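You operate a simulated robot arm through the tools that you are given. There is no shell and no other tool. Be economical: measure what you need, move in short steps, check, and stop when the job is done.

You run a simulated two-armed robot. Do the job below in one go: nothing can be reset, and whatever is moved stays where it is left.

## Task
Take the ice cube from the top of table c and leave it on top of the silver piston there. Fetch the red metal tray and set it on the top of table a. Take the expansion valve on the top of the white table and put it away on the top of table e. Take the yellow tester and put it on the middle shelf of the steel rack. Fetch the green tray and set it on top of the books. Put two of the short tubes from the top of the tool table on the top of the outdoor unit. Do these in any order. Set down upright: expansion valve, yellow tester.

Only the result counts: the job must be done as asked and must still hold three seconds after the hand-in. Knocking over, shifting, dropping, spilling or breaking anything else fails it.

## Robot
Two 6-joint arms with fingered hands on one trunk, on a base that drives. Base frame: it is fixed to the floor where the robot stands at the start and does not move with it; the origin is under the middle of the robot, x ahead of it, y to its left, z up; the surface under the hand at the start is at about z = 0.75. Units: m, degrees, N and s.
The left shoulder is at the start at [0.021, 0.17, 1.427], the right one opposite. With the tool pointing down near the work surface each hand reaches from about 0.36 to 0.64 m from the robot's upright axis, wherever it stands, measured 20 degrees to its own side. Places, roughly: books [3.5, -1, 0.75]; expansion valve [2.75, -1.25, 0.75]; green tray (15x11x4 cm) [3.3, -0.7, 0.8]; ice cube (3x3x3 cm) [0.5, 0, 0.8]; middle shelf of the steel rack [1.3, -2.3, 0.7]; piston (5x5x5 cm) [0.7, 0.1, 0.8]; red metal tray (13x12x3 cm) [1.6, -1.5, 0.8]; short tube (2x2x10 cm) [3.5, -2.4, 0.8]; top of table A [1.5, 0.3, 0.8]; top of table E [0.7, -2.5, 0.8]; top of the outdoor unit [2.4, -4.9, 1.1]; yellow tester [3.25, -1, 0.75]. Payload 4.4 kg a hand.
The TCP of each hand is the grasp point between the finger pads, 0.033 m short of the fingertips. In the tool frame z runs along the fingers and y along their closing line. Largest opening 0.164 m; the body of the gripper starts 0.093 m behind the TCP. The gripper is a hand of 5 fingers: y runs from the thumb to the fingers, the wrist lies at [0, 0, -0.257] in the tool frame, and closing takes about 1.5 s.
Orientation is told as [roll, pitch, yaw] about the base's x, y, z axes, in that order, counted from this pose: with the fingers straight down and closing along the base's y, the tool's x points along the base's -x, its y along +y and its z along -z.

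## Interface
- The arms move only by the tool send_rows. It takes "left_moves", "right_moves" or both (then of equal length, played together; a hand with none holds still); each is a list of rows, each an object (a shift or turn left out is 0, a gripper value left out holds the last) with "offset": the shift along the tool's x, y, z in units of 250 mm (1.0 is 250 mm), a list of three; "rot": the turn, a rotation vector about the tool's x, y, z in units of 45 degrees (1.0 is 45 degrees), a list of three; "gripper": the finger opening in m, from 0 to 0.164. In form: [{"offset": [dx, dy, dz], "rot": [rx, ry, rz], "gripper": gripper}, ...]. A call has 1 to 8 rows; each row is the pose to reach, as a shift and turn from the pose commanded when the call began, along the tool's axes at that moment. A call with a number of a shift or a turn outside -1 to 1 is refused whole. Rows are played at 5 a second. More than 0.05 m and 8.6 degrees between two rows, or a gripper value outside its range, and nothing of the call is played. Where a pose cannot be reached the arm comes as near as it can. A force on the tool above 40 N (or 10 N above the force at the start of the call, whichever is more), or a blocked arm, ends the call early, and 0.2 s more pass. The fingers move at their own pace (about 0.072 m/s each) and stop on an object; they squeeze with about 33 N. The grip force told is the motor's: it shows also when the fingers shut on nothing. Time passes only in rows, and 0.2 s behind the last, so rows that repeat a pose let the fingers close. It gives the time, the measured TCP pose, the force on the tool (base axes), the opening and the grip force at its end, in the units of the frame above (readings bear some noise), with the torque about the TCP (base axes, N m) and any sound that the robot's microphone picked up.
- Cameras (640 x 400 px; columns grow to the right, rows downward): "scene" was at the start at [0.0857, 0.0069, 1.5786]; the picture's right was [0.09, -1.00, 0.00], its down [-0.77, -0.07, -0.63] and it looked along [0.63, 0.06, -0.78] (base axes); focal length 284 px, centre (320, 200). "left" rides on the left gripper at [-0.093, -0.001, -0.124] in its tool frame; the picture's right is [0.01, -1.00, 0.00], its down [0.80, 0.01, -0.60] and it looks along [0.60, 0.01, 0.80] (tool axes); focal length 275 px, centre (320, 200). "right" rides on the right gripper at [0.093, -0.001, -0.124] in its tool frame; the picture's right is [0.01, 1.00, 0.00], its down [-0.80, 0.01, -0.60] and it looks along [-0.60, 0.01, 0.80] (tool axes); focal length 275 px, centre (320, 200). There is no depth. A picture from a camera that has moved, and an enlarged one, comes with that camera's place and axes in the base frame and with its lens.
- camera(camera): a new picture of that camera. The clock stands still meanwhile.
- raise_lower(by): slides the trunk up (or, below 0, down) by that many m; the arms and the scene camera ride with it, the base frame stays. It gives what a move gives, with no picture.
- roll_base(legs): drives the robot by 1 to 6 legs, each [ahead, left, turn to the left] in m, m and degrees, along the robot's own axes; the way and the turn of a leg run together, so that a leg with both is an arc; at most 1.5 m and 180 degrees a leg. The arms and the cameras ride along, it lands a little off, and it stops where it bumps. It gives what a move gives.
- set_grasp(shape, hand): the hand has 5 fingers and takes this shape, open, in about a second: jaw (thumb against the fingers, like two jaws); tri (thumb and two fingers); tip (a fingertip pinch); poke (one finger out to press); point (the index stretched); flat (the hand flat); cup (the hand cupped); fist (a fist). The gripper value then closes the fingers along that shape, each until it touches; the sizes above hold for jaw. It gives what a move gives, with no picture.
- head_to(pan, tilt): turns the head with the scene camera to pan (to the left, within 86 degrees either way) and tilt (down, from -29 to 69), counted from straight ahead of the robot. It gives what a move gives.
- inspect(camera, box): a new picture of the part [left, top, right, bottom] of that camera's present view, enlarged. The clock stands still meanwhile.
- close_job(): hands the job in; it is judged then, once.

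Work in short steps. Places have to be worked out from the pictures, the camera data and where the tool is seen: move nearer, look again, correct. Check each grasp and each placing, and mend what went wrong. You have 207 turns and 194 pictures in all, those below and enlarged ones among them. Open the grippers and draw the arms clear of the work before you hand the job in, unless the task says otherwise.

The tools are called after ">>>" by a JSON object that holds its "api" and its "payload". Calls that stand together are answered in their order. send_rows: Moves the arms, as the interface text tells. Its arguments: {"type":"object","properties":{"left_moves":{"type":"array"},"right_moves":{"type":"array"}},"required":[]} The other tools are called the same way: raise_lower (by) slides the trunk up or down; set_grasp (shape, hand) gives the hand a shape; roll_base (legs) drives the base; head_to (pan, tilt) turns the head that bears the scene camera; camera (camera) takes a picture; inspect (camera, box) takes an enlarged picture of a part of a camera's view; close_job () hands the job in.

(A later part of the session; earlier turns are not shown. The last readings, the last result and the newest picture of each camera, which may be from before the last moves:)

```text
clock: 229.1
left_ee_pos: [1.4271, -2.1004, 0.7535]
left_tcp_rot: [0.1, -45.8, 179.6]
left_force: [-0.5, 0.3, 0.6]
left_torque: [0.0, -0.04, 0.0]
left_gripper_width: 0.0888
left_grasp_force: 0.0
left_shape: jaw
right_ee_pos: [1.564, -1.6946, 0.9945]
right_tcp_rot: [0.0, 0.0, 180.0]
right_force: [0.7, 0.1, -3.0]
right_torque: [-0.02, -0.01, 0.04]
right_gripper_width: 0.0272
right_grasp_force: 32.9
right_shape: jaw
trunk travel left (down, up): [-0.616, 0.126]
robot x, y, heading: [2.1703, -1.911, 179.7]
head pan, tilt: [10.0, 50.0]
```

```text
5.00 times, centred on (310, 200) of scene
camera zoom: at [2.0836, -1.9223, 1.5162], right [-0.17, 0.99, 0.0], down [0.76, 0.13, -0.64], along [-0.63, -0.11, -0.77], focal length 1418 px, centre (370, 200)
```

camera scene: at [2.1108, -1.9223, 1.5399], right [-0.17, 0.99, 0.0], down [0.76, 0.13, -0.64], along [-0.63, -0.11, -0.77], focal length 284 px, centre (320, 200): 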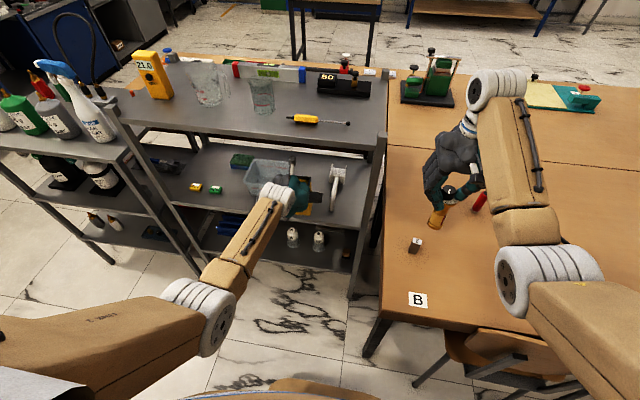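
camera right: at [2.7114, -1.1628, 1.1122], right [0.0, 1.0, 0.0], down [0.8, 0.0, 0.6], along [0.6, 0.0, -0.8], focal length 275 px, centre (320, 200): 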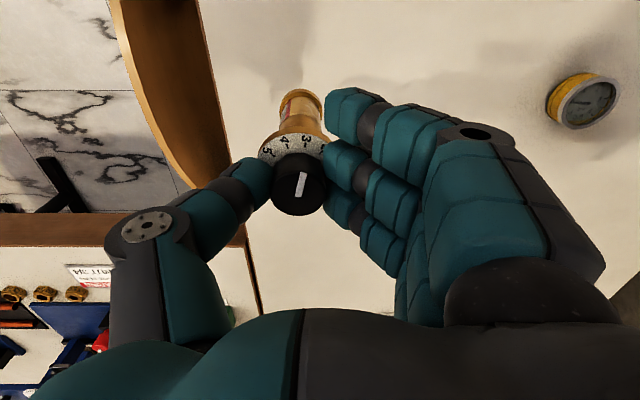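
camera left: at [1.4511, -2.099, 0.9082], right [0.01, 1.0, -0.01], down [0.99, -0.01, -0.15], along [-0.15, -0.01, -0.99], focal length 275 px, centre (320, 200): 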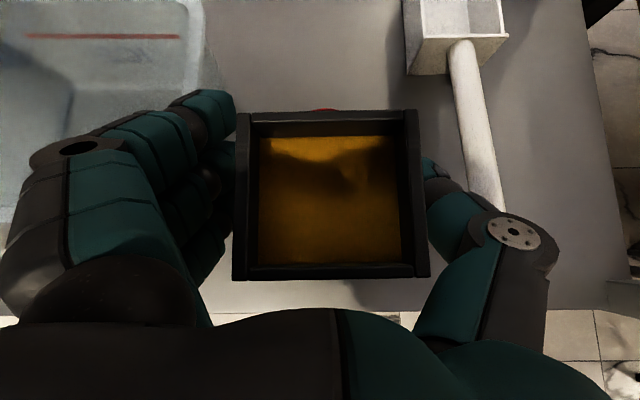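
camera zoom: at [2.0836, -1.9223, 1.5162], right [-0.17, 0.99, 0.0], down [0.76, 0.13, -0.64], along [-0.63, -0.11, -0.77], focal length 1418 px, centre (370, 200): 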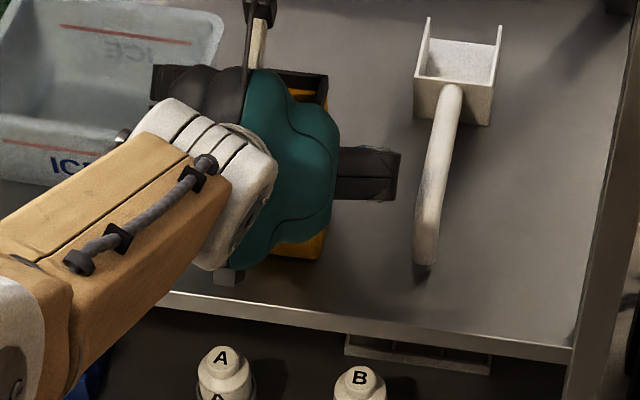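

The tester stands free with the hand centered on it. I open slightly more and back straight out.

>>> {"api": "send_rows", "payload": {"left_moves": [{"gripper": 0.1}, {"gripper": 0.1}]}}

>>> {"api": "roll_base", "payload": {"legs": [[-0.3, 0, 0]]}}

>>> {"api": "camera", "payload": {"camera": "scene"}}

>>> {"api": "inspect", "payload": {"camera": "scene", "box": [200, 80, 340, 220]}}

```text
clock: 229.7
left_ee_pos: [1.4279, -2.101, 0.7551]
left_tcp_rot: [0.1, -45.7, 179.6]
left_force: [0.7, -0.8, -0.4]
left_torque: [0.02, -0.01, 0.02]
left_gripper_width: 0.099
left_grasp_force: 0.1
left_shape: jaw
right_ee_pos: [1.5633, -1.6945, 0.9942]
right_tcp_rot: [0.1, 0.0, 179.9]
right_force: [-0.9, 0.7, -3.1]
right_torque: [-0.01, -0.04, 0.0]
right_gripper_width: 0.0271
right_grasp_force: 32.4
right_shape: jaw
trunk travel left (down, up): [-0.616, 0.126]
robot x, y, heading: [2.1721, -1.9153, 179.6]
head pan, tilt: [10.0, 50.0]
```

```text
clock: 231.7
left_ee_pos: [1.7316, -2.0983, 0.756]
left_tcp_rot: [0.2, -45.8, 179.3]
left_force: [-0.2, -0.6, 1.1]
left_torque: [0.0, 0.01, -0.01]
left_gripper_width: 0.0993
left_grasp_force: 0.0
left_shape: jaw
right_ee_pos: [1.8688, -1.6928, 0.9949]
right_tcp_rot: [0.1, -0.1, 179.6]
right_force: [0.0, -0.2, -2.6]
right_torque: [-0.01, 0.04, 0.01]
right_gripper_width: 0.0274
right_grasp_force: 33.0
right_shape: jaw
trunk travel left (down, up): [-0.616, 0.126]
robot x, y, heading: [2.4782, -1.9066, 179.3]
head pan, tilt: [10.0, 50.0]
```

```text
86 pictures are left
camera scene: at [2.3892, -1.9237, 1.5163], right [-0.16, 0.99, 0.0], down [0.76, 0.13, -0.64], along [-0.63, -0.11, -0.77], focal length 284 px, centre (320, 200)
```

scene: 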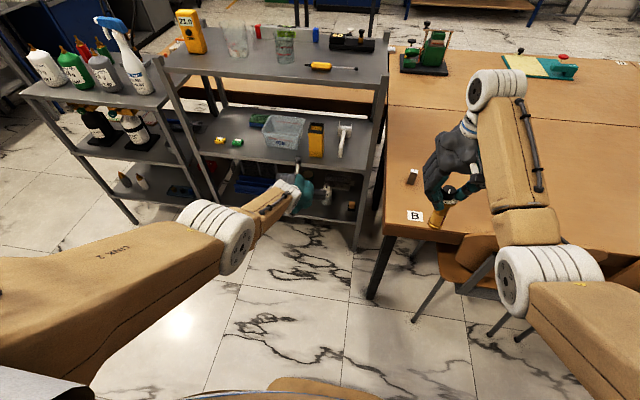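

```text
2.86 times, centred on (270, 150) of scene
camera zoom: at [2.3892, -1.9237, 1.5163], right [-0.16, 0.99, 0.0], down [0.76, 0.13, -0.64], along [-0.63, -0.11, -0.77], focal length 810 px, centre (463, 343)
```

zoom: 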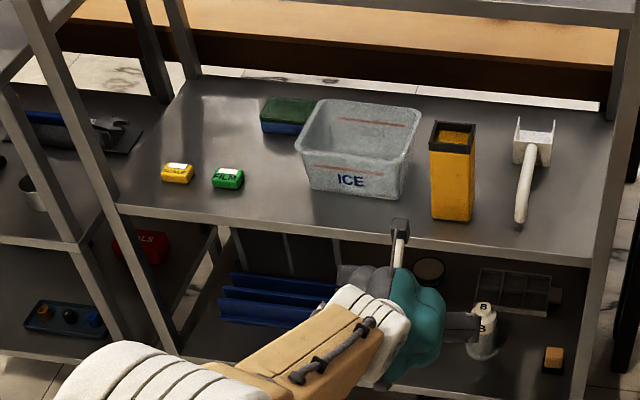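

The tester stands upright on the middle shelf. I now raise the trunk, bring the left hand up and back to vertical, and head for table E with the valve.

>>> {"api": "raise_lower", "payload": {"by": 0.12}}

>>> {"api": "send_rows", "payload": {"left_moves": [{"offset": [-0.13, 0, -0.13]}, {"offset": [-0.26, 0, -0.26], "rot": [0, 0.15, 0]}, {"offset": [-0.39, 0, -0.39], "rot": [0, 0.32, 0]}, {"offset": [-0.5, 0, -0.5], "rot": [0, 0.49, 0]}, {"offset": [-0.55, 0, -0.55], "rot": [0, 0.66, 0]}, {"offset": [-0.55, 0, -0.55], "rot": [0, 0.83, 0]}, {"offset": [-0.55, 0, -0.55], "rot": [0, 1.0, 0]}]}}

>>> {"api": "roll_base", "payload": {"legs": [[0, 1.0, 0.6], [0, 0.75, 0]]}}

>>> {"api": "head_to", "payload": {"pan": 0, "tilt": 30}}

>>> {"api": "camera", "payload": {"camera": "scene"}}

```text
clock: 233.2
left_ee_pos: [1.731, -2.0989, 0.8758]
left_tcp_rot: [0.3, -45.8, 179.2]
left_force: [0.5, 0.5, -0.9]
left_torque: [0.0, 0.04, 0.01]
left_gripper_width: 0.0991
left_grasp_force: 0.1
left_shape: jaw
right_ee_pos: [1.8683, -1.6931, 1.1139]
right_tcp_rot: [0.1, 0.0, 179.7]
right_force: [-0.2, -0.3, -4.0]
right_torque: [-0.07, 0.03, 0.02]
right_gripper_width: 0.0276
right_grasp_force: 33.3
right_shape: jaw
trunk travel left (down, up): [-0.736, 0.006]
robot x, y, heading: [2.4765, -1.9112, 179.3]
head pan, tilt: [10.0, 50.0]
```

```text
clock: 234.8
left_ee_pos: [1.7785, -2.1059, 1.0797]
left_tcp_rot: [0.0, -1.0, 179.3]
left_force: [0.1, -1.0, 1.5]
left_torque: [0.01, 0.0, 0.01]
left_gripper_width: 0.0994
left_grasp_force: 0.0
left_shape: jaw
left hand out of reach, approached as far as the arm can: row 6, 7
right_ee_pos: [1.8692, -1.6956, 1.1152]
right_tcp_rot: [0.0, -0.1, 179.6]
right_force: [0.0, -0.6, -2.8]
right_torque: [-0.03, 0.0, 0.02]
right_gripper_width: 0.027
right_grasp_force: 32.9
right_shape: jaw
trunk travel left (down, up): [-0.736, 0.006]
robot x, y, heading: [2.4779, -1.9081, 179.4]
head pan, tilt: [10.0, 50.0]
```

```text
clock: 243.8
left_ee_pos: [1.7778, -3.8796, 1.0785]
left_tcp_rot: [0.1, -1.0, 179.7]
left_force: [-0.2, -0.2, -0.2]
left_torque: [0.04, 0.02, -0.03]
left_gripper_width: 0.0992
left_grasp_force: 0.2
left_shape: jaw
right_ee_pos: [1.8649, -3.4681, 1.1133]
right_tcp_rot: [0.1, 0.0, 179.9]
right_force: [0.0, 0.0, -2.3]
right_torque: [-0.06, -0.02, 0.02]
right_gripper_width: 0.0272
right_grasp_force: 33.9
right_shape: jaw
trunk travel left (down, up): [-0.736, 0.006]
robot x, y, heading: [2.4744, -3.6828, 179.6]
head pan, tilt: [10.0, 50.0]
```

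```text
clock: 244.6
left_ee_pos: [1.7778, -3.8791, 1.0782]
left_tcp_rot: [0.1, -1.0, 179.7]
left_force: [-0.6, -0.1, -1.1]
left_torque: [0.01, -0.02, -0.03]
left_gripper_width: 0.0995
left_grasp_force: 0.1
left_shape: jaw
right_ee_pos: [1.8674, -3.4675, 1.1147]
right_tcp_rot: [0.2, 0.0, 179.9]
right_force: [0.0, 0.3, -2.7]
right_torque: [-0.06, -0.02, 0.01]
right_gripper_width: 0.0272
right_grasp_force: 33.3
right_shape: jaw
trunk travel left (down, up): [-0.736, 0.006]
robot x, y, heading: [2.4728, -3.6807, 179.6]
head pan, tilt: [0.0, 30.0]
```

```text
84 pictures are left
camera scene: at [2.3727, -3.6813, 1.6657], right [0.0, 1.0, 0.0], down [0.5, 0.0, -0.87], along [-0.87, 0.0, -0.5], focal length 284 px, centre (320, 200)
```

scene: 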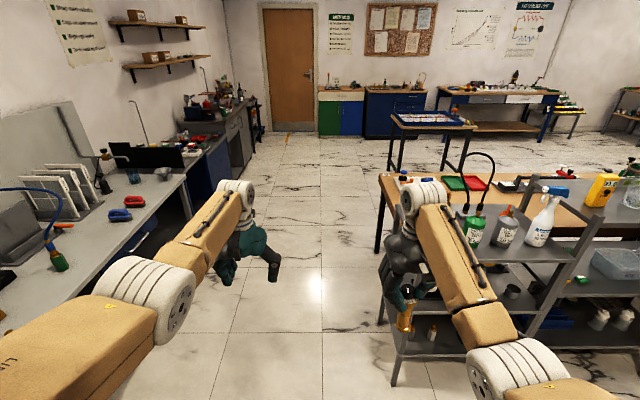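

The corridor toward table E's end is open. I shift a bit left, away from the bottles, and drive along to x≈0.75.

>>> {"api": "roll_base", "payload": {"legs": [[0, 0.1, 0], [1.0, 0, 0]]}}

>>> {"api": "head_to", "payload": {"pan": -30, "tilt": 35}}

>>> {"api": "camera", "payload": {"camera": "scene"}}

```text
clock: 250.6
left_ee_pos: [0.7768, -3.9583, 1.0782]
left_tcp_rot: [0.1, -1.1, 178.9]
left_force: [1.1, 0.4, 0.1]
left_torque: [-0.02, -0.01, -0.01]
left_gripper_width: 0.0991
left_grasp_force: 0.0
left_shape: jaw
right_ee_pos: [0.8697, -3.5471, 1.1147]
right_tcp_rot: [0.2, 0.0, 179.2]
right_force: [0.3, 0.2, -2.5]
right_torque: [-0.03, 0.02, -0.03]
right_gripper_width: 0.0274
right_grasp_force: 33.6
right_shape: jaw
trunk travel left (down, up): [-0.736, 0.006]
robot x, y, heading: [1.4754, -3.7704, 178.9]
head pan, tilt: [0.0, 30.0]
```

```text
clock: 251.5
left_ee_pos: [0.7756, -3.9601, 1.0801]
left_tcp_rot: [0.1, -1.0, 178.9]
left_force: [-0.5, -0.1, 0.4]
left_torque: [-0.01, -0.01, -0.03]
left_gripper_width: 0.0993
left_grasp_force: 0.1
left_shape: jaw
right_ee_pos: [0.8697, -3.5473, 1.1151]
right_tcp_rot: [0.0, -0.1, 179.1]
right_force: [0.9, 0.0, -1.9]
right_torque: [-0.05, -0.01, 0.03]
right_gripper_width: 0.0276
right_grasp_force: 32.8
right_shape: jaw
trunk travel left (down, up): [-0.736, 0.006]
robot x, y, heading: [1.477, -3.7702, 179.0]
head pan, tilt: [-30.0, 35.0]
```

```text
83 pictures are left
camera scene: at [1.3884, -3.7256, 1.658], right [0.51, 0.86, 0.0], down [0.49, -0.3, -0.82], along [-0.7, 0.42, -0.57], focal length 284 px, centre (320, 200)
```

scene: 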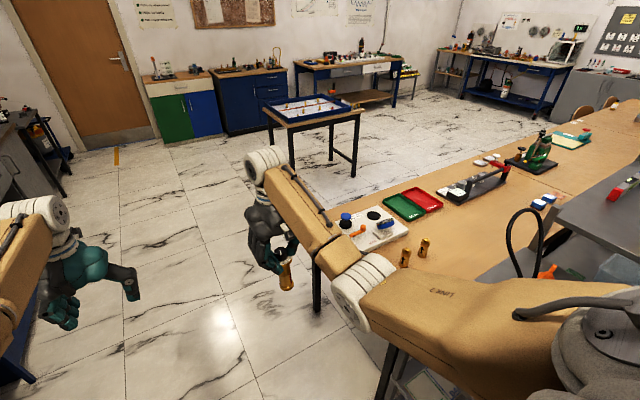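

Table E has panels, fittings and trays. I drive on to x≈0.75 and turn to face its end (+y) to find a free spot.

>>> {"api": "roll_base", "payload": {"legs": [[0.72, 0, 0], [0, 0, -89]]}}

>>> {"api": "head_to", "payload": {"pan": -10, "tilt": 45}}

>>> {"api": "camera", "payload": {"camera": "scene"}}

```text
clock: 259.2
left_ee_pos: [0.5596, -3.0625, 1.0782]
left_tcp_rot: [0.1, -1.1, 90.1]
left_force: [0.7, -0.4, -0.3]
left_torque: [0.02, 0.0, 0.01]
left_gripper_width: 0.0994
left_grasp_force: 0.1
left_shape: jaw
right_ee_pos: [0.9713, -3.1462, 1.1141]
right_tcp_rot: [0.0, 0.0, 90.4]
right_force: [0.1, -0.3, -2.6]
right_torque: [0.0, 0.05, 0.01]
right_gripper_width: 0.0274
right_grasp_force: 32.8
right_shape: jaw
trunk travel left (down, up): [-0.736, 0.006]
robot x, y, heading: [0.7605, -3.7595, 90.3]
head pan, tilt: [-30.0, 35.0]
```

```text
clock: 260.0
left_ee_pos: [0.5582, -3.0619, 1.0796]
left_tcp_rot: [0.1, -1.0, 90.0]
left_force: [0.0, 0.5, 0.5]
left_torque: [-0.01, 0.0, 0.01]
left_gripper_width: 0.099
left_grasp_force: 0.1
left_shape: jaw
right_ee_pos: [0.9723, -3.1465, 1.1138]
right_tcp_rot: [0.1, 0.1, 90.4]
right_force: [0.1, -0.9, -2.0]
right_torque: [-0.02, 0.02, -0.01]
right_gripper_width: 0.0272
right_grasp_force: 33.2
right_shape: jaw
trunk travel left (down, up): [-0.736, 0.006]
robot x, y, heading: [0.7627, -3.7593, 90.3]
head pan, tilt: [-10.0, 45.0]
```

```text
82 pictures are left
camera scene: at [0.7751, -3.6671, 1.6432], right [0.99, -0.17, 0.0], down [-0.12, -0.7, -0.71], along [0.12, 0.7, -0.71], focal length 284 px, centre (320, 200)
```

scene: 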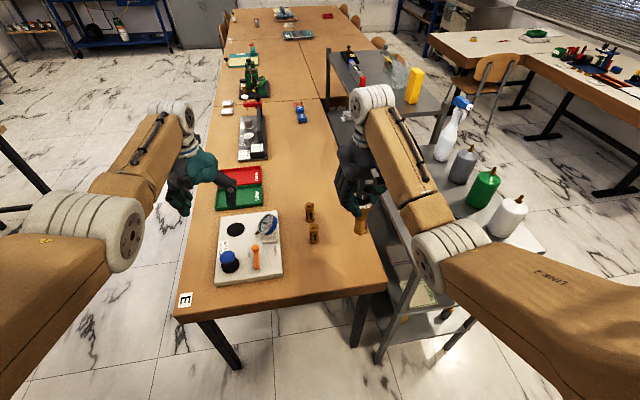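

There's a free corner on table E near [0.97,-3.1]. I drive 6 cm ahead and lower the valve with the right arm.

>>> {"api": "roll_base", "payload": {"legs": [[0.05, 0, 0]]}}

>>> {"api": "send_rows", "payload": {"right_moves": [{"offset": [0, 0.01, 0.18]}, {"offset": [0, 0.02, 0.36]}, {"offset": [0, 0.03, 0.54]}, {"offset": [0, 0.04, 0.66]}, {"offset": [0, 0.04, 0.74]}, {"offset": [0, 0.04, 0.74]}]}}

>>> {"api": "inspect", "payload": {"camera": "scene", "box": [280, 170, 420, 310]}}

>>> {"api": "camera", "payload": {"camera": "right"}}

```text
clock: 260.9
left_ee_pos: [0.5583, -3.0116, 1.0796]
left_tcp_rot: [0.1, -1.1, 90.1]
left_force: [-0.7, 0.0, 0.1]
left_torque: [0.04, -0.02, -0.01]
left_gripper_width: 0.0992
left_grasp_force: 0.0
left_shape: jaw
right_ee_pos: [0.9721, -3.0981, 1.114]
right_tcp_rot: [0.1, -0.1, 90.4]
right_force: [-0.5, 0.6, -3.3]
right_torque: [-0.02, 0.01, -0.01]
right_gripper_width: 0.0274
right_grasp_force: 32.9
right_shape: jaw
trunk travel left (down, up): [-0.736, 0.006]
robot x, y, heading: [0.7593, -3.7088, 90.1]
head pan, tilt: [-10.0, 45.0]
```

```text
clock: 262.3
left_ee_pos: [0.5587, -3.0118, 1.0808]
left_tcp_rot: [0.0, -1.1, 90.1]
left_force: [1.0, 0.3, -0.2]
left_torque: [0.03, 0.03, 0.01]
left_gripper_width: 0.0995
left_grasp_force: 0.1
left_shape: jaw
right_ee_pos: [0.9632, -3.0987, 0.9313]
right_tcp_rot: [0.1, -0.1, 90.4]
right_force: [0.2, -1.0, -1.7]
right_torque: [0.03, 0.04, 0.04]
right_gripper_width: 0.0273
right_grasp_force: 33.0
right_shape: jaw
trunk travel left (down, up): [-0.736, 0.006]
robot x, y, heading: [0.7607, -3.7062, 90.1]
head pan, tilt: [-10.0, 45.0]
```

```text
2.86 times, centred on (350, 240) of scene
camera zoom: at [0.7748, -3.6184, 1.6433], right [0.99, -0.17, 0.0], down [-0.12, -0.7, -0.71], along [0.12, 0.7, -0.71], focal length 810 px, centre (234, 86)
```

zoom: 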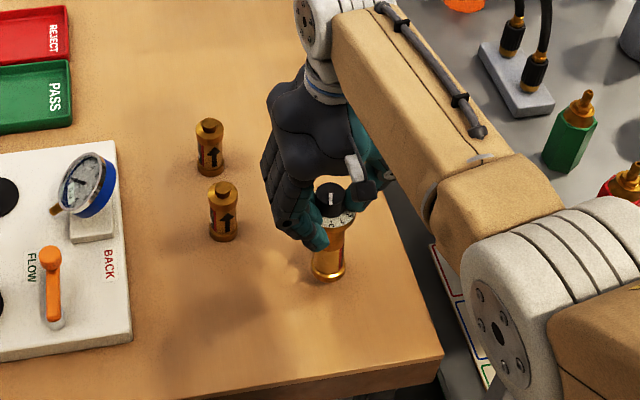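

```text
80 pictures are left
camera right: at [0.963, -3.1927, 1.054], right [-1.0, -0.02, 0.0], down [-0.01, 0.8, 0.6], along [-0.01, 0.6, -0.8], focal length 275 px, centre (320, 200)
```

right: 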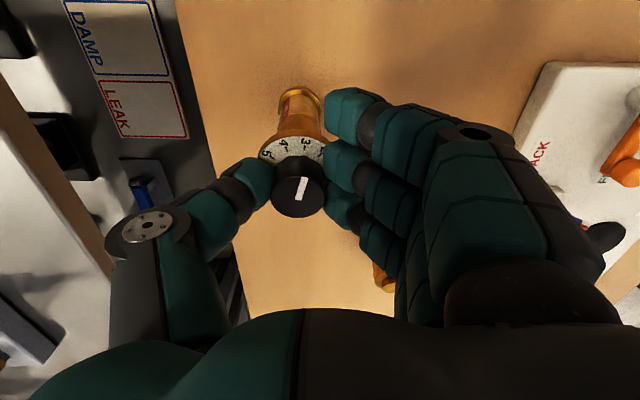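

Position is good. I lower the final 2–3 cm slowly.

>>> {"api": "send_rows", "payload": {"right_moves": [{"offset": [0, 0, 0.04]}, {"offset": [0, 0, 0.07]}, {"offset": [0, 0, 0.085]}, {"offset": [0, 0, 0.085]}]}}

>>> {"api": "inspect", "payload": {"camera": "scene", "box": [310, 190, 390, 280]}}

```text
clock: 263.3
left_ee_pos: [0.5594, -3.013, 1.0796]
left_tcp_rot: [0.0, -1.0, 90.2]
left_force: [-0.4, -0.6, -0.4]
left_torque: [0.0, 0.0, 0.04]
left_gripper_width: 0.0995
left_grasp_force: 0.1
left_shape: jaw
right_ee_pos: [0.9604, -3.0975, 0.9101]
right_tcp_rot: [0.1, -0.1, 90.4]
right_force: [-0.4, 0.3, -2.0]
right_torque: [-0.04, 0.01, -0.04]
right_gripper_width: 0.0271
right_grasp_force: 32.7
right_shape: jaw
trunk travel left (down, up): [-0.736, 0.006]
robot x, y, heading: [0.7619, -3.709, 90.1]
head pan, tilt: [-10.0, 45.0]
```

```text
4.44 times, centred on (350, 235) of scene
camera zoom: at [0.7749, -3.6178, 1.6432], right [0.99, -0.17, 0.0], down [-0.12, -0.7, -0.71], along [0.12, 0.7, -0.71], focal length 1260 px, centre (187, 44)
```

zoom: 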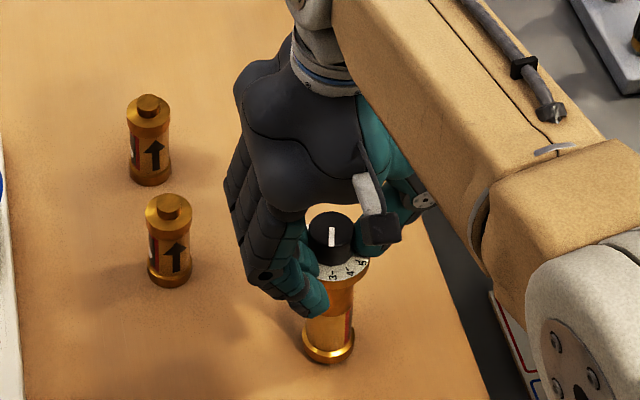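

>>> {"api": "send_rows", "payload": {"right_moves": [{"offset": [0, 0, 0.01]}, {"offset": [0, 0, 0.018]}, {"offset": [0, 0, 0.018]}]}}

>>> {"api": "send_rows", "payload": {"right_moves": [{"offset": [0, 0, 0.008]}, {"offset": [0, 0, 0.012]}, {"offset": [0, 0, 0.012]}]}}

```text
clock: 264.1
left_ee_pos: [0.5594, -3.0111, 1.0792]
left_tcp_rot: [0.0, -1.1, 90.1]
left_force: [-0.2, 0.0, -0.6]
left_torque: [0.01, -0.01, -0.03]
left_gripper_width: 0.0993
left_grasp_force: 0.0
left_shape: jaw
right_ee_pos: [0.9624, -3.0966, 0.905]
right_tcp_rot: [0.1, 0.0, 90.4]
right_force: [0.6, 1.4, -3.0]
right_torque: [-0.01, 0.07, -0.02]
right_gripper_width: 0.0273
right_grasp_force: 32.7
right_shape: jaw
trunk travel left (down, up): [-0.736, 0.006]
robot x, y, heading: [0.7635, -3.7059, 90.2]
head pan, tilt: [-10.0, 45.0]
```

```text
clock: 264.9
left_ee_pos: [0.5575, -3.0125, 1.08]
left_tcp_rot: [0.1, -1.1, 90.1]
left_force: [0.0, 0.5, 0.6]
left_torque: [-0.01, -0.04, -0.01]
left_gripper_width: 0.099
left_grasp_force: 0.0
left_shape: jaw
right_ee_pos: [0.961, -3.097, 0.9024]
right_tcp_rot: [0.1, -0.1, 90.4]
right_force: [0.3, -1.2, 5.5]
right_torque: [0.02, -0.04, -0.01]
right_gripper_width: 0.0273
right_grasp_force: 33.0
right_shape: jaw
trunk travel left (down, up): [-0.736, 0.006]
robot x, y, heading: [0.7623, -3.7079, 90.1]
head pan, tilt: [-10.0, 45.0]
```

Contact (5.5 N). I open gradually and lift.

>>> {"api": "send_rows", "payload": {"right_moves": [{"gripper": 0.04}, {"gripper": 0.055}, {"gripper": 0.075}, {"gripper": 0.095}, {"gripper": 0.095}]}}

>>> {"api": "camera", "payload": {"camera": "right"}}

```text
clock: 266.1
left_ee_pos: [0.5585, -3.0118, 1.0792]
left_tcp_rot: [0.1, -1.2, 90.1]
left_force: [-0.2, -0.6, 0.3]
left_torque: [0.02, 0.0, 0.03]
left_gripper_width: 0.0991
left_grasp_force: 0.1
left_shape: jaw
right_ee_pos: [0.9602, -3.0969, 0.9007]
right_tcp_rot: [0.1, 0.0, 90.4]
right_force: [-0.4, -1.0, -1.1]
right_torque: [-0.02, -0.03, 0.01]
right_gripper_width: 0.0939
right_grasp_force: 0.1
right_shape: jaw
trunk travel left (down, up): [-0.736, 0.006]
robot x, y, heading: [0.7595, -3.7057, 90.0]
head pan, tilt: [-10.0, 45.0]
```

```text
78 pictures are left
camera right: at [0.9619, -3.1903, 1.0237], right [-1.0, -0.02, 0.0], down [-0.01, 0.8, 0.6], along [-0.01, 0.6, -0.8], focal length 275 px, centre (320, 200)
```

right: 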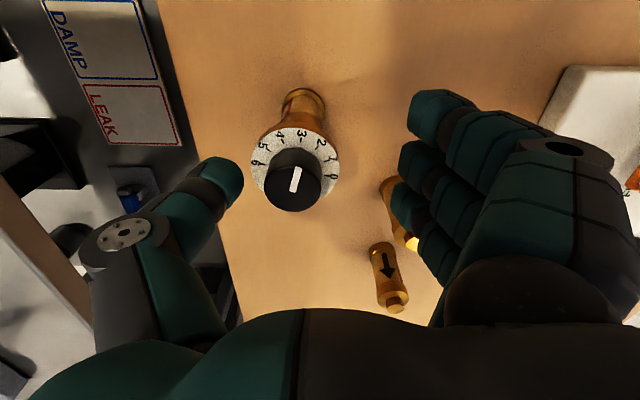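

The valve stands free. I lift the hand straight up and verify.

>>> {"api": "send_rows", "payload": {"right_moves": [{"offset": [0, 0, -0.15]}, {"offset": [0, 0, -0.33]}, {"offset": [0, 0, -0.5]}, {"offset": [0, 0, -0.66]}, {"offset": [0, 0, -0.8]}]}}

>>> {"api": "inspect", "payload": {"camera": "scene", "box": [280, 170, 420, 310]}}

```text
clock: 267.3
left_ee_pos: [0.559, -3.0125, 1.0803]
left_tcp_rot: [0.0, -1.2, 90.1]
left_force: [-0.1, 0.4, 0.0]
left_torque: [-0.01, 0.02, -0.01]
left_gripper_width: 0.0995
left_grasp_force: 0.1
left_shape: jaw
right_ee_pos: [0.9609, -3.0995, 1.1012]
right_tcp_rot: [0.1, 0.0, 90.4]
right_force: [-0.7, 0.4, 0.0]
right_torque: [-0.02, 0.0, 0.02]
right_gripper_width: 0.0941
right_grasp_force: 0.1
right_shape: jaw
trunk travel left (down, up): [-0.736, 0.006]
robot x, y, heading: [0.7607, -3.7103, 90.0]
head pan, tilt: [-10.0, 45.0]
```

```text
2.86 times, centred on (350, 240) of scene
camera zoom: at [0.7744, -3.618, 1.6432], right [0.99, -0.17, 0.0], down [-0.12, -0.7, -0.71], along [0.12, 0.7, -0.71], focal length 810 px, centre (234, 86)
```

zoom: 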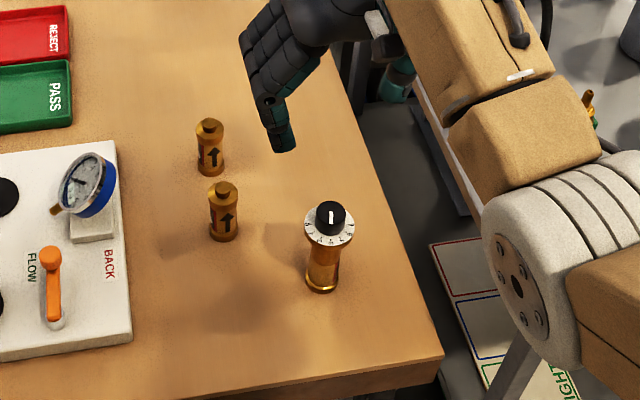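

The expansion valve stands on table E. Next the tubes: I back off and turn toward +x, then drive along the corridor to the tool table.

>>> {"api": "roll_base", "payload": {"legs": [[-0.22, 0, 0], [0, 0, -90]]}}

>>> {"api": "roll_base", "payload": {"legs": [[1.4, 0.1, 0]]}}

>>> {"api": "head_to", "payload": {"pan": 25, "tilt": 30}}

>>> {"api": "camera", "payload": {"camera": "scene"}}

```text
clock: 272.9
left_ee_pos: [1.4663, -3.7505, 1.0792]
left_tcp_rot: [0.0, -1.1, -1.8]
left_force: [0.6, -0.4, 0.4]
left_torque: [0.05, 0.02, -0.02]
left_gripper_width: 0.0993
left_grasp_force: 0.0
left_shape: jaw
right_ee_pos: [1.3662, -4.1492, 1.1019]
right_tcp_rot: [0.1, 0.1, -1.6]
right_force: [-0.6, 0.5, -1.2]
right_torque: [0.02, 0.01, -0.01]
right_gripper_width: 0.094
right_grasp_force: 0.0
right_shape: jaw
trunk travel left (down, up): [-0.736, 0.006]
robot x, y, heading: [0.7641, -3.9314, -1.9]
head pan, tilt: [-10.0, 45.0]
```

```text
clock: 279.9
left_ee_pos: [2.8758, -3.7458, 1.0803]
left_tcp_rot: [0.0, -1.1, -4.1]
left_force: [-0.7, -0.8, -0.6]
left_torque: [-0.04, 0.02, 0.03]
left_gripper_width: 0.0991
left_grasp_force: 0.1
left_shape: jaw
right_ee_pos: [2.7624, -4.1414, 1.1016]
right_tcp_rot: [0.0, 0.1, -3.7]
right_force: [1.5, -0.3, -0.7]
right_torque: [0.01, -0.01, 0.01]
right_gripper_width: 0.0939
right_grasp_force: 0.0
right_shape: jaw
trunk travel left (down, up): [-0.736, 0.006]
robot x, y, heading: [2.1695, -3.8989, -3.9]
head pan, tilt: [-10.0, 45.0]
```

```text
clock: 280.9
left_ee_pos: [2.877, -3.7453, 1.0789]
left_tcp_rot: [0.1, -1.0, -4.0]
left_force: [-0.2, -0.3, -0.4]
left_torque: [-0.03, 0.02, 0.04]
left_gripper_width: 0.0994
left_grasp_force: 0.1
left_shape: jaw
right_ee_pos: [2.7619, -4.142, 1.1026]
right_tcp_rot: [0.1, -0.1, -3.7]
right_force: [-0.3, -0.1, 0.1]
right_torque: [0.01, 0.0, 0.0]
right_gripper_width: 0.0939
right_grasp_force: 0.0
right_shape: jaw
trunk travel left (down, up): [-0.736, 0.006]
robot x, y, heading: [2.1685, -3.8993, -3.9]
head pan, tilt: [25.0, 30.0]
```

```text
76 pictures are left
camera scene: at [2.2613, -3.8681, 1.6658], right [0.36, -0.93, 0.0], down [-0.47, -0.18, -0.87], along [0.81, 0.31, -0.5], focal length 284 px, centre (320, 200)
```

scene: 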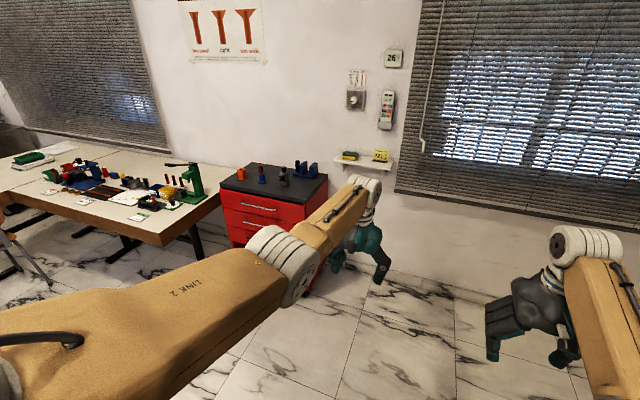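

I can see the tool table ahead left; I zoom in to find the short tubes.

>>> {"api": "inspect", "payload": {"camera": "scene", "box": [30, 140, 220, 250]}}

```text
3.37 times, centred on (125, 195) of scene
camera zoom: at [2.2613, -3.8681, 1.6658], right [0.36, -0.93, 0.0], down [-0.47, -0.18, -0.87], along [0.81, 0.31, -0.5], focal length 955 px, centre (977, 217)
```

zoom: 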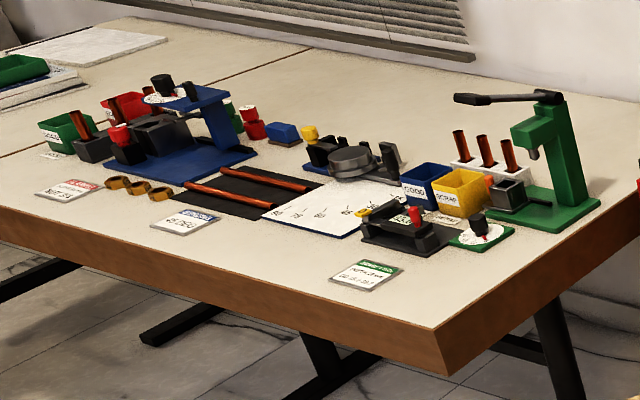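

The white holder with three standing copper tubes is at about [3.56,-2.29], next to the green press (top ≈1.0). I drive to face the tool table at y≈-2.49, still away from it.

>>> {"api": "roll_base", "payload": {"legs": [[0.1, 0, 3.9], [0, 1.41, 0]]}}

>>> {"api": "head_to", "payload": {"pan": 5, "tilt": 40}}

>>> {"api": "camera", "payload": {"camera": "scene"}}

>>> {"api": "inspect", "payload": {"camera": "scene", "box": [210, 40, 410, 180]}}

```text
clock: 288.7
left_ee_pos: [2.9395, -2.2736, 1.08]
left_tcp_rot: [0.0, -1.1, 1.4]
left_force: [-0.2, 0.7, -0.8]
left_torque: [-0.04, 0.0, -0.02]
left_gripper_width: 0.0993
left_grasp_force: 0.1
left_shape: jaw
right_ee_pos: [2.8621, -2.6784, 1.1015]
right_tcp_rot: [0.1, -0.1, 1.7]
right_force: [0.4, 0.1, 0.3]
right_torque: [-0.01, 0.01, -0.02]
right_gripper_width: 0.0939
right_grasp_force: 0.0
right_shape: jaw
trunk travel left (down, up): [-0.736, 0.006]
robot x, y, heading: [2.2469, -2.4949, 1.6]
head pan, tilt: [25.0, 30.0]
```

```text
clock: 289.5
left_ee_pos: [2.9394, -2.2741, 1.0801]
left_tcp_rot: [0.1, -1.1, 1.3]
left_force: [0.4, 0.8, 0.0]
left_torque: [-0.02, -0.02, 0.0]
left_gripper_width: 0.0991
left_grasp_force: 0.0
left_shape: jaw
right_ee_pos: [2.8624, -2.6788, 1.1016]
right_tcp_rot: [0.2, 0.1, 1.7]
right_force: [-0.3, -1.0, -0.5]
right_torque: [0.0, 0.02, -0.02]
right_gripper_width: 0.094
right_grasp_force: 0.0
right_shape: jaw
trunk travel left (down, up): [-0.736, 0.006]
robot x, y, heading: [2.2485, -2.4904, 1.5]
head pan, tilt: [5.0, 40.0]
```

```text
74 pictures are left
camera scene: at [2.3419, -2.4827, 1.6505], right [0.11, -0.99, 0.0], down [-0.64, -0.07, -0.77], along [0.76, 0.09, -0.64], focal length 284 px, centre (320, 200)
```

scene: 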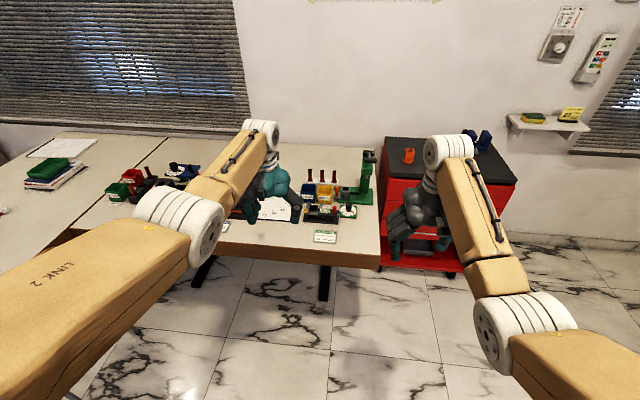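

```text
2.86 times, centred on (310, 110) of scene
camera zoom: at [2.3419, -2.4827, 1.6505], right [0.11, -0.99, 0.0], down [-0.64, -0.07, -0.77], along [0.76, 0.09, -0.64], focal length 810 px, centre (349, 457)
```

zoom: 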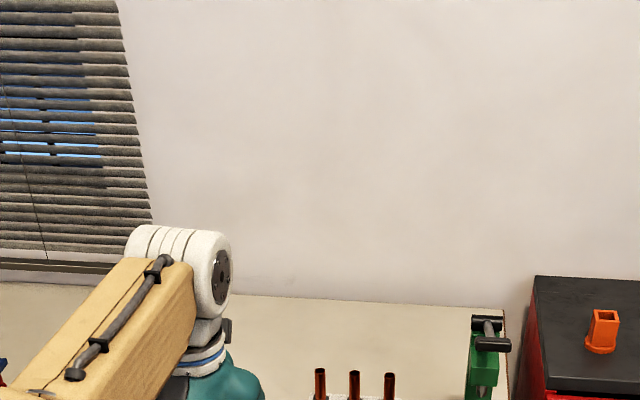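

>>> {"api": "inspect", "payload": {"camera": "scene", "box": [280, 140, 390, 250]}}

```text
3.64 times, centred on (335, 195) of scene
camera zoom: at [2.3419, -2.4827, 1.6505], right [0.11, -0.99, 0.0], down [-0.64, -0.07, -0.77], along [0.76, 0.09, -0.64], focal length 1031 px, centre (266, 218)
```

zoom: 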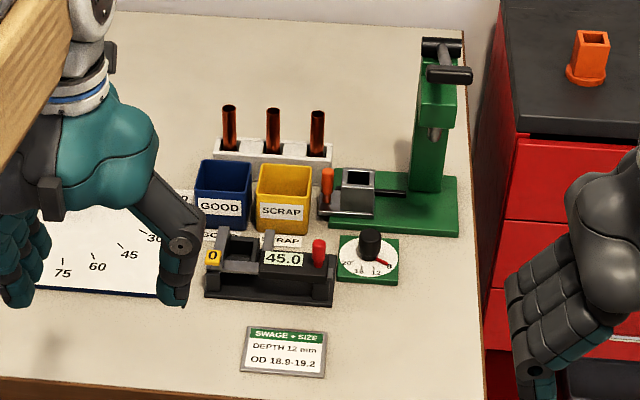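

Tubes stand at x≈3.51, y≈-2.295, -2.354, -2.415 with tops near z=0.86. I rotate the left hand by 90° (closing along x) here in free space, then drive ahead.

>>> {"api": "send_rows", "payload": {"left_moves": [{"rot": [0, 0, 0.167], "offset": [0, 0, 0.0]}, {"rot": [0, 0, 0.333]}, {"rot": [0, 0, 0.5]}, {"rot": [0, 0, 0.667]}, {"rot": [0, 0, 0.833]}, {"rot": [0, 0, 1.0]}]}}

>>> {"api": "send_rows", "payload": {"left_moves": [{"rot": [0, 0, 0.167]}, {"rot": [0, 0, 0.333]}, {"rot": [0, 0, 0.5]}, {"rot": [0, 0, 0.667]}, {"rot": [0, 0, 0.833]}, {"rot": [0, 0, 1.0], "gripper": 0.07}]}}

>>> {"api": "roll_base", "payload": {"legs": [[0.57, 0, -1.5]]}}

>>> {"api": "camera", "payload": {"camera": "left"}}

>>> {"api": "head_to", "payload": {"pan": 8, "tilt": 52}}

>>> {"api": "camera", "payload": {"camera": "scene"}}

```text
clock: 290.9
left_ee_pos: [2.9403, -2.2742, 1.079]
left_tcp_rot: [0.8, -0.6, -43.8]
left_force: [0.3, 0.1, 0.3]
left_torque: [0.03, 0.02, 0.02]
left_gripper_width: 0.0995
left_grasp_force: 0.1
left_shape: jaw
right_ee_pos: [2.8626, -2.6772, 1.1016]
right_tcp_rot: [0.1, 0.0, 1.7]
right_force: [0.1, -0.2, 0.0]
right_torque: [-0.03, 0.05, -0.02]
right_gripper_width: 0.0943
right_grasp_force: 0.0
right_shape: jaw
trunk travel left (down, up): [-0.736, 0.006]
robot x, y, heading: [2.2444, -2.4935, 1.2]
head pan, tilt: [5.0, 40.0]
```

```text
clock: 292.3
left_ee_pos: [2.939, -2.2733, 1.0795]
left_tcp_rot: [1.0, 0.1, -88.8]
left_force: [-0.4, 0.1, 0.7]
left_torque: [0.0, 0.01, 0.0]
left_gripper_width: 0.0711
left_grasp_force: 0.1
left_shape: jaw
right_ee_pos: [2.8627, -2.6772, 1.1013]
right_tcp_rot: [0.1, 0.0, 1.7]
right_force: [-0.6, -0.2, 0.6]
right_torque: [0.0, 0.03, 0.01]
right_gripper_width: 0.0941
right_grasp_force: 0.1
right_shape: jaw
trunk travel left (down, up): [-0.736, 0.006]
robot x, y, heading: [2.2454, -2.4896, 1.3]
head pan, tilt: [5.0, 40.0]
```

```text
clock: 295.6
left_ee_pos: [3.5087, -2.2902, 1.0805]
left_tcp_rot: [1.0, 0.1, -90.4]
left_force: [0.1, 0.4, 0.7]
left_torque: [0.02, 0.04, 0.0]
left_gripper_width: 0.0711
left_grasp_force: 0.0
left_shape: jaw
right_ee_pos: [3.4194, -2.6914, 1.1019]
right_tcp_rot: [0.1, 0.1, -0.2]
right_force: [0.8, 0.2, -0.2]
right_torque: [0.01, -0.01, -0.03]
right_gripper_width: 0.094
right_grasp_force: 0.1
right_shape: jaw
trunk travel left (down, up): [-0.736, 0.006]
robot x, y, heading: [2.8083, -2.4869, -0.1]
head pan, tilt: [5.0, 40.0]
```

```text
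71 pictures are left
camera left: at [3.5045, -2.3815, 1.203], right [-1.0, 0.02, -0.02], down [0.0, 0.8, 0.6], along [0.03, 0.6, -0.8], focal length 275 px, centre (320, 200)
```

left: 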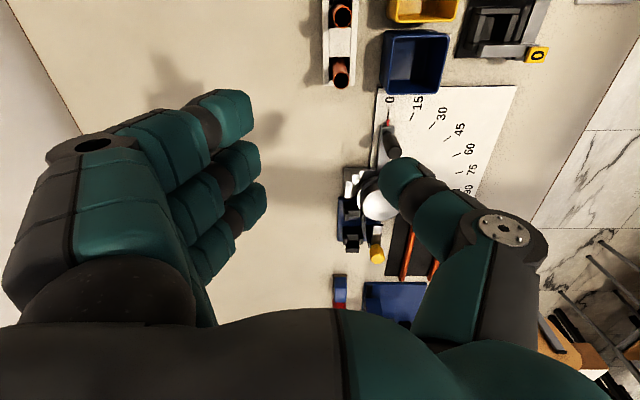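

```text
clock: 296.3
left_ee_pos: [3.508, -2.2898, 1.0806]
left_tcp_rot: [1.1, 0.1, -90.3]
left_force: [0.2, 0.4, 0.7]
left_torque: [0.0, -0.01, 0.01]
left_gripper_width: 0.071
left_grasp_force: 0.0
left_shape: jaw
right_ee_pos: [3.4186, -2.691, 1.1023]
right_tcp_rot: [0.1, 0.0, 0.0]
right_force: [-0.1, -0.5, -0.7]
right_torque: [0.0, -0.01, 0.0]
right_gripper_width: 0.0941
right_grasp_force: 0.0
right_shape: jaw
trunk travel left (down, up): [-0.736, 0.006]
robot x, y, heading: [2.8102, -2.4876, -0.1]
head pan, tilt: [8.0, 52.0]
```

```text
70 pictures are left
camera scene: at [2.8942, -2.4769, 1.6337], right [0.13, -0.99, 0.0], down [-0.78, -0.11, -0.62], along [0.61, 0.08, -0.79], focal length 284 px, centre (320, 200)
```

scene: 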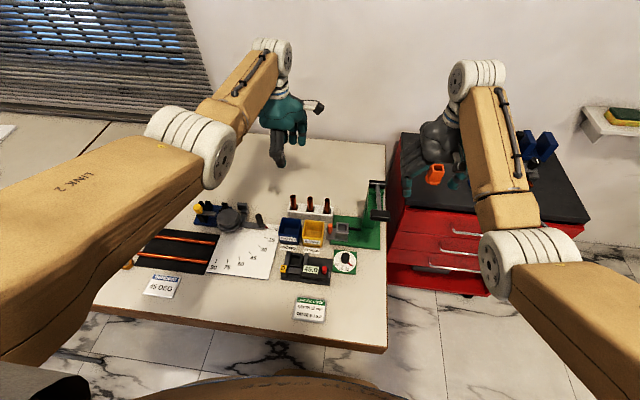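

I zoom in on the left camera to locate the tube tops.

>>> {"api": "inspect", "payload": {"camera": "left", "box": [290, 0, 400, 110]}}

>>> {"api": "inspect", "payload": {"camera": "scene", "box": [270, 170, 370, 270]}}

```text
3.64 times, centred on (345, 55) of left
camera zoom: at [3.5041, -2.3816, 1.2033], right [-1.0, 0.02, -0.02], down [0.0, 0.8, 0.6], along [0.03, 0.6, -0.8], focal length 1001 px, centre (229, 727)
```

zoom: 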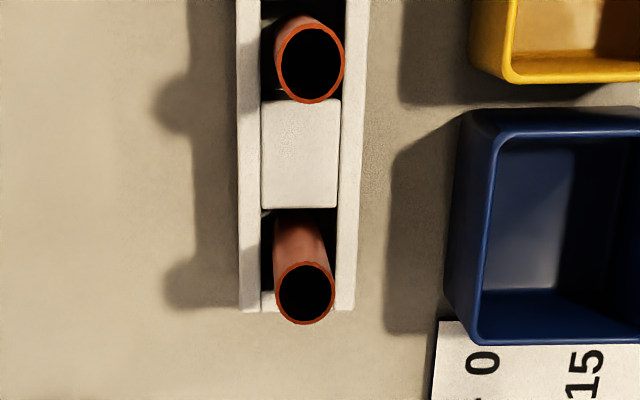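

```text
4.00 times, centred on (320, 220) of scene
camera zoom: at [2.8942, -2.4769, 1.6337], right [0.13, -0.99, 0.0], down [-0.78, -0.11, -0.62], along [0.61, 0.08, -0.79], focal length 1134 px, centre (320, 120)
```

zoom: 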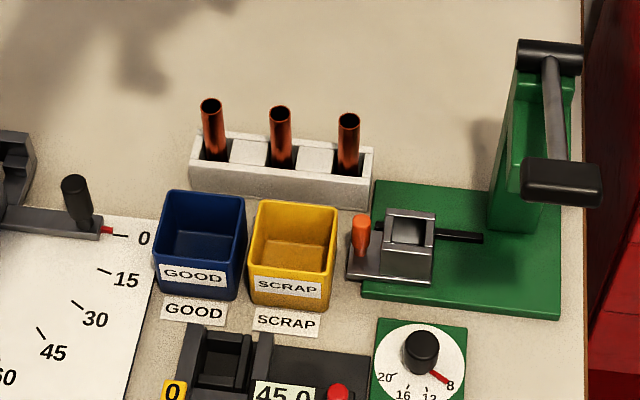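

Tube 1 top is at about [3.492,-2.30,0.86], while the blue bin rim (z≈0.83) is near on the thumb side. I descend partway with a narrow opening and check.

>>> {"api": "send_rows", "payload": {"left_moves": [{"offset": [0, -0.03, 0.18], "gripper": 0.055}, {"offset": [0, -0.03, 0.36]}, {"offset": [0, -0.03, 0.52]}, {"offset": [0, -0.03, 0.66]}, {"offset": [0, -0.03, 0.66]}]}}

>>> {"api": "camera", "payload": {"camera": "left"}}

>>> {"api": "inspect", "payload": {"camera": "scene", "box": [250, 120, 370, 240]}}

```text
clock: 297.5
left_ee_pos: [3.4658, -2.2759, 0.9361]
left_tcp_rot: [1.0, 0.1, -90.5]
left_force: [0.5, -0.3, -0.4]
left_torque: [0.0, 0.05, 0.0]
left_gripper_width: 0.0551
left_grasp_force: 0.1
left_shape: jaw
left hand out of reach, approached as far as the arm can: row 2, 3, 4, 5
right_ee_pos: [3.4181, -2.6911, 1.1015]
right_tcp_rot: [0.1, 0.0, -0.1]
right_force: [-1.2, 0.6, 0.1]
right_torque: [-0.01, -0.05, -0.01]
right_gripper_width: 0.0941
right_grasp_force: 0.0
right_shape: jaw
trunk travel left (down, up): [-0.736, 0.006]
robot x, y, heading: [2.8103, -2.4857, -0.3]
head pan, tilt: [8.0, 52.0]
```

```text
67 pictures are left
camera left: at [3.4616, -2.3693, 1.0597], right [-1.0, 0.02, -0.02], down [0.0, 0.8, 0.6], along [0.03, 0.6, -0.8], focal length 275 px, centre (320, 200)
```

left: 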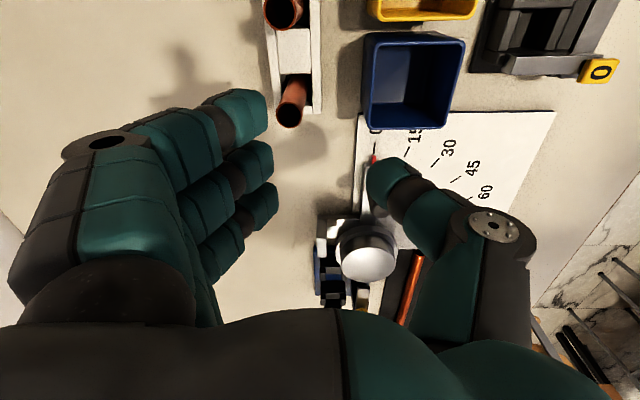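

```text
3.33 times, centred on (310, 180) of scene
camera zoom: at [2.8939, -2.4763, 1.6337], right [0.13, -0.99, 0.0], down [-0.78, -0.11, -0.62], along [0.61, 0.08, -0.79], focal length 945 px, centre (353, 267)
```

zoom: 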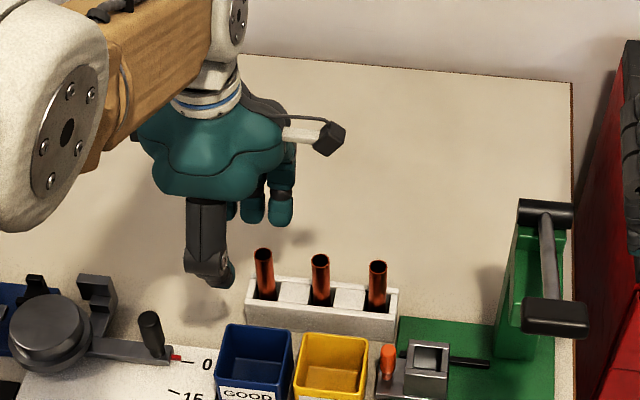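

Reach limit, so I drive 9 cm closer instead of lowering the trunk.

>>> {"api": "roll_base", "payload": {"legs": [[0.09, 0, 0]]}}

>>> {"api": "send_rows", "payload": {"left_moves": [{"offset": [-0.03, -0.1, 0]}, {"offset": [-0.06, -0.22, 0.0]}, {"offset": [-0.06, -0.22, 0.06]}, {"offset": [-0.06, -0.22, 0.06]}]}}

>>> {"api": "camera", "payload": {"camera": "left"}}

>>> {"api": "inspect", "payload": {"camera": "scene", "box": [250, 120, 370, 240]}}

```text
clock: 298.6
left_ee_pos: [3.5554, -2.276, 0.9339]
left_tcp_rot: [0.9, 0.1, -90.2]
left_force: [0.0, 0.1, -0.4]
left_torque: [-0.03, 0.01, 0.01]
left_gripper_width: 0.0552
left_grasp_force: 0.0
left_shape: jaw
right_ee_pos: [3.5098, -2.6922, 1.1016]
right_tcp_rot: [0.1, 0.1, -0.2]
right_force: [0.2, 0.4, -1.1]
right_torque: [-0.02, 0.03, 0.0]
right_gripper_width: 0.0939
right_grasp_force: 0.0
right_shape: jaw
trunk travel left (down, up): [-0.736, 0.006]
robot x, y, heading: [2.9002, -2.4862, -0.3]
head pan, tilt: [8.0, 52.0]
```

```text
clock: 299.6
left_ee_pos: [3.538, -2.2948, 0.9057]
left_tcp_rot: [1.1, 0.1, -90.5]
left_force: [-0.5, 0.9, 15.7]
left_torque: [0.01, 0.71, -0.02]
left_gripper_width: 0.0546
left_grasp_force: 0.1
left_shape: jaw
left hand out of reach, approached as far as the arm can: row 1, 2, 3, 4
right_ee_pos: [3.5079, -2.6911, 1.1024]
right_tcp_rot: [0.1, -0.1, -0.1]
right_force: [0.4, -1.1, 0.1]
right_torque: [0.0, 0.01, 0.0]
right_gripper_width: 0.0942
right_grasp_force: 0.1
right_shape: jaw
trunk travel left (down, up): [-0.736, 0.006]
robot x, y, heading: [2.9044, -2.4838, -0.2]
head pan, tilt: [8.0, 52.0]
```

```text
65 pictures are left
camera left: at [3.5333, -2.3881, 1.0293], right [-1.0, 0.02, -0.02], down [0.0, 0.8, 0.6], along [0.03, 0.6, -0.8], focal length 275 px, centre (320, 200)
```

left: 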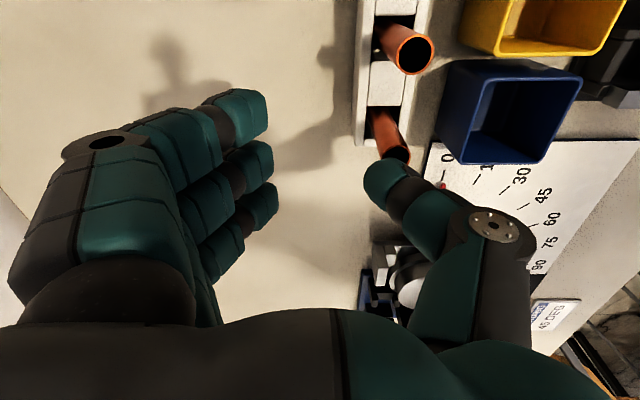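

```text
3.33 times, centred on (310, 180) of scene
camera zoom: at [2.9827, -2.4777, 1.6339], right [0.14, -0.99, 0.0], down [-0.78, -0.11, -0.62], along [0.61, 0.08, -0.79], focal length 945 px, centre (353, 267)
```

zoom: 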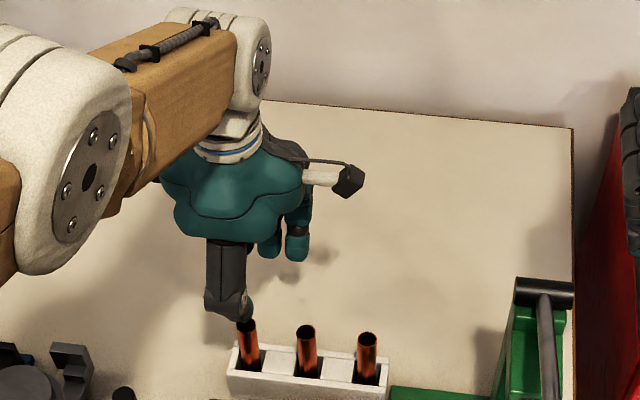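

The thumb pressed lightly on the tube top, so I raise right away, then lower the trunk a bit to gain reach.

>>> {"api": "send_rows", "payload": {"left_moves": [{"offset": [0, 0, -0.1]}, {"offset": [0, -0.06, -0.25]}, {"offset": [0, -0.14, -0.4]}, {"offset": [0, -0.14, -0.4]}]}}

>>> {"api": "raise_lower", "payload": {"by": -0.06}}

>>> {"api": "camera", "payload": {"camera": "left"}}

>>> {"api": "inspect", "payload": {"camera": "scene", "box": [250, 120, 370, 240]}}

```text
clock: 300.6
left_ee_pos: [3.5685, -2.3014, 0.9689]
left_tcp_rot: [0.7, 0.0, -90.3]
left_force: [-0.1, 0.3, 0.2]
left_torque: [-0.01, -0.02, 0.0]
left_gripper_width: 0.0552
left_grasp_force: 0.1
left_shape: jaw
left hand out of reach, approached as far as the arm can: row 1, 2, 3, 4
right_ee_pos: [3.5092, -2.6906, 1.1015]
right_tcp_rot: [0.1, 0.1, -0.1]
right_force: [0.8, -0.3, 0.5]
right_torque: [-0.01, 0.02, -0.02]
right_gripper_width: 0.0938
right_grasp_force: 0.0
right_shape: jaw
trunk travel left (down, up): [-0.736, 0.006]
robot x, y, heading: [2.9019, -2.4853, -0.0]
head pan, tilt: [8.0, 52.0]
```

```text
clock: 301.6
left_ee_pos: [3.5694, -2.3, 0.9111]
left_tcp_rot: [1.0, 0.2, -90.3]
left_force: [-0.6, 0.9, 0.9]
left_torque: [0.02, -0.02, 0.0]
left_gripper_width: 0.0552
left_grasp_force: 0.0
left_shape: jaw
right_ee_pos: [3.5093, -2.6912, 1.0422]
right_tcp_rot: [0.1, -0.1, -0.1]
right_force: [0.0, 0.3, 0.9]
right_torque: [0.0, -0.02, 0.02]
right_gripper_width: 0.0939
right_grasp_force: 0.1
right_shape: jaw
trunk travel left (down, up): [-0.676, 0.066]
robot x, y, heading: [2.906, -2.4861, -0.4]
head pan, tilt: [8.0, 52.0]
```

```text
63 pictures are left
camera left: at [3.5659, -2.3925, 1.0337], right [-1.0, 0.02, -0.02], down [0.01, 0.8, 0.6], along [0.02, 0.6, -0.8], focal length 275 px, centre (320, 200)
```

left: 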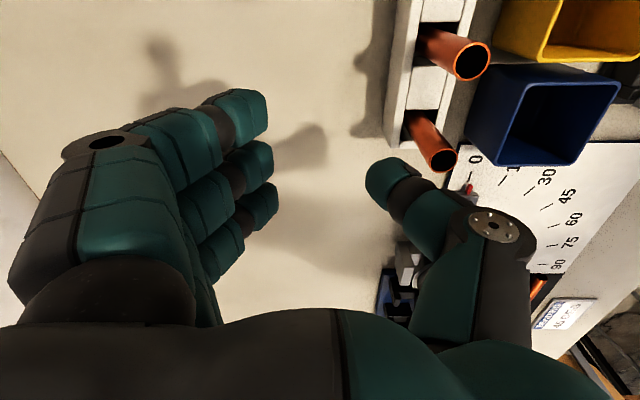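

```text
3.33 times, centred on (310, 180) of scene
camera zoom: at [2.9844, -2.4772, 1.5737], right [0.14, -0.99, 0.0], down [-0.78, -0.11, -0.62], along [0.61, 0.08, -0.79], focal length 945 px, centre (353, 267)
```

zoom: 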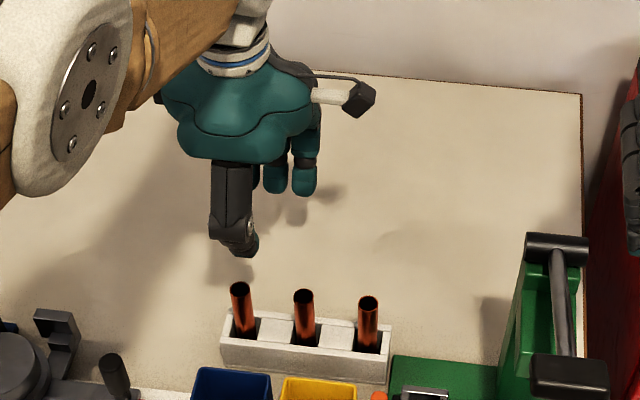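

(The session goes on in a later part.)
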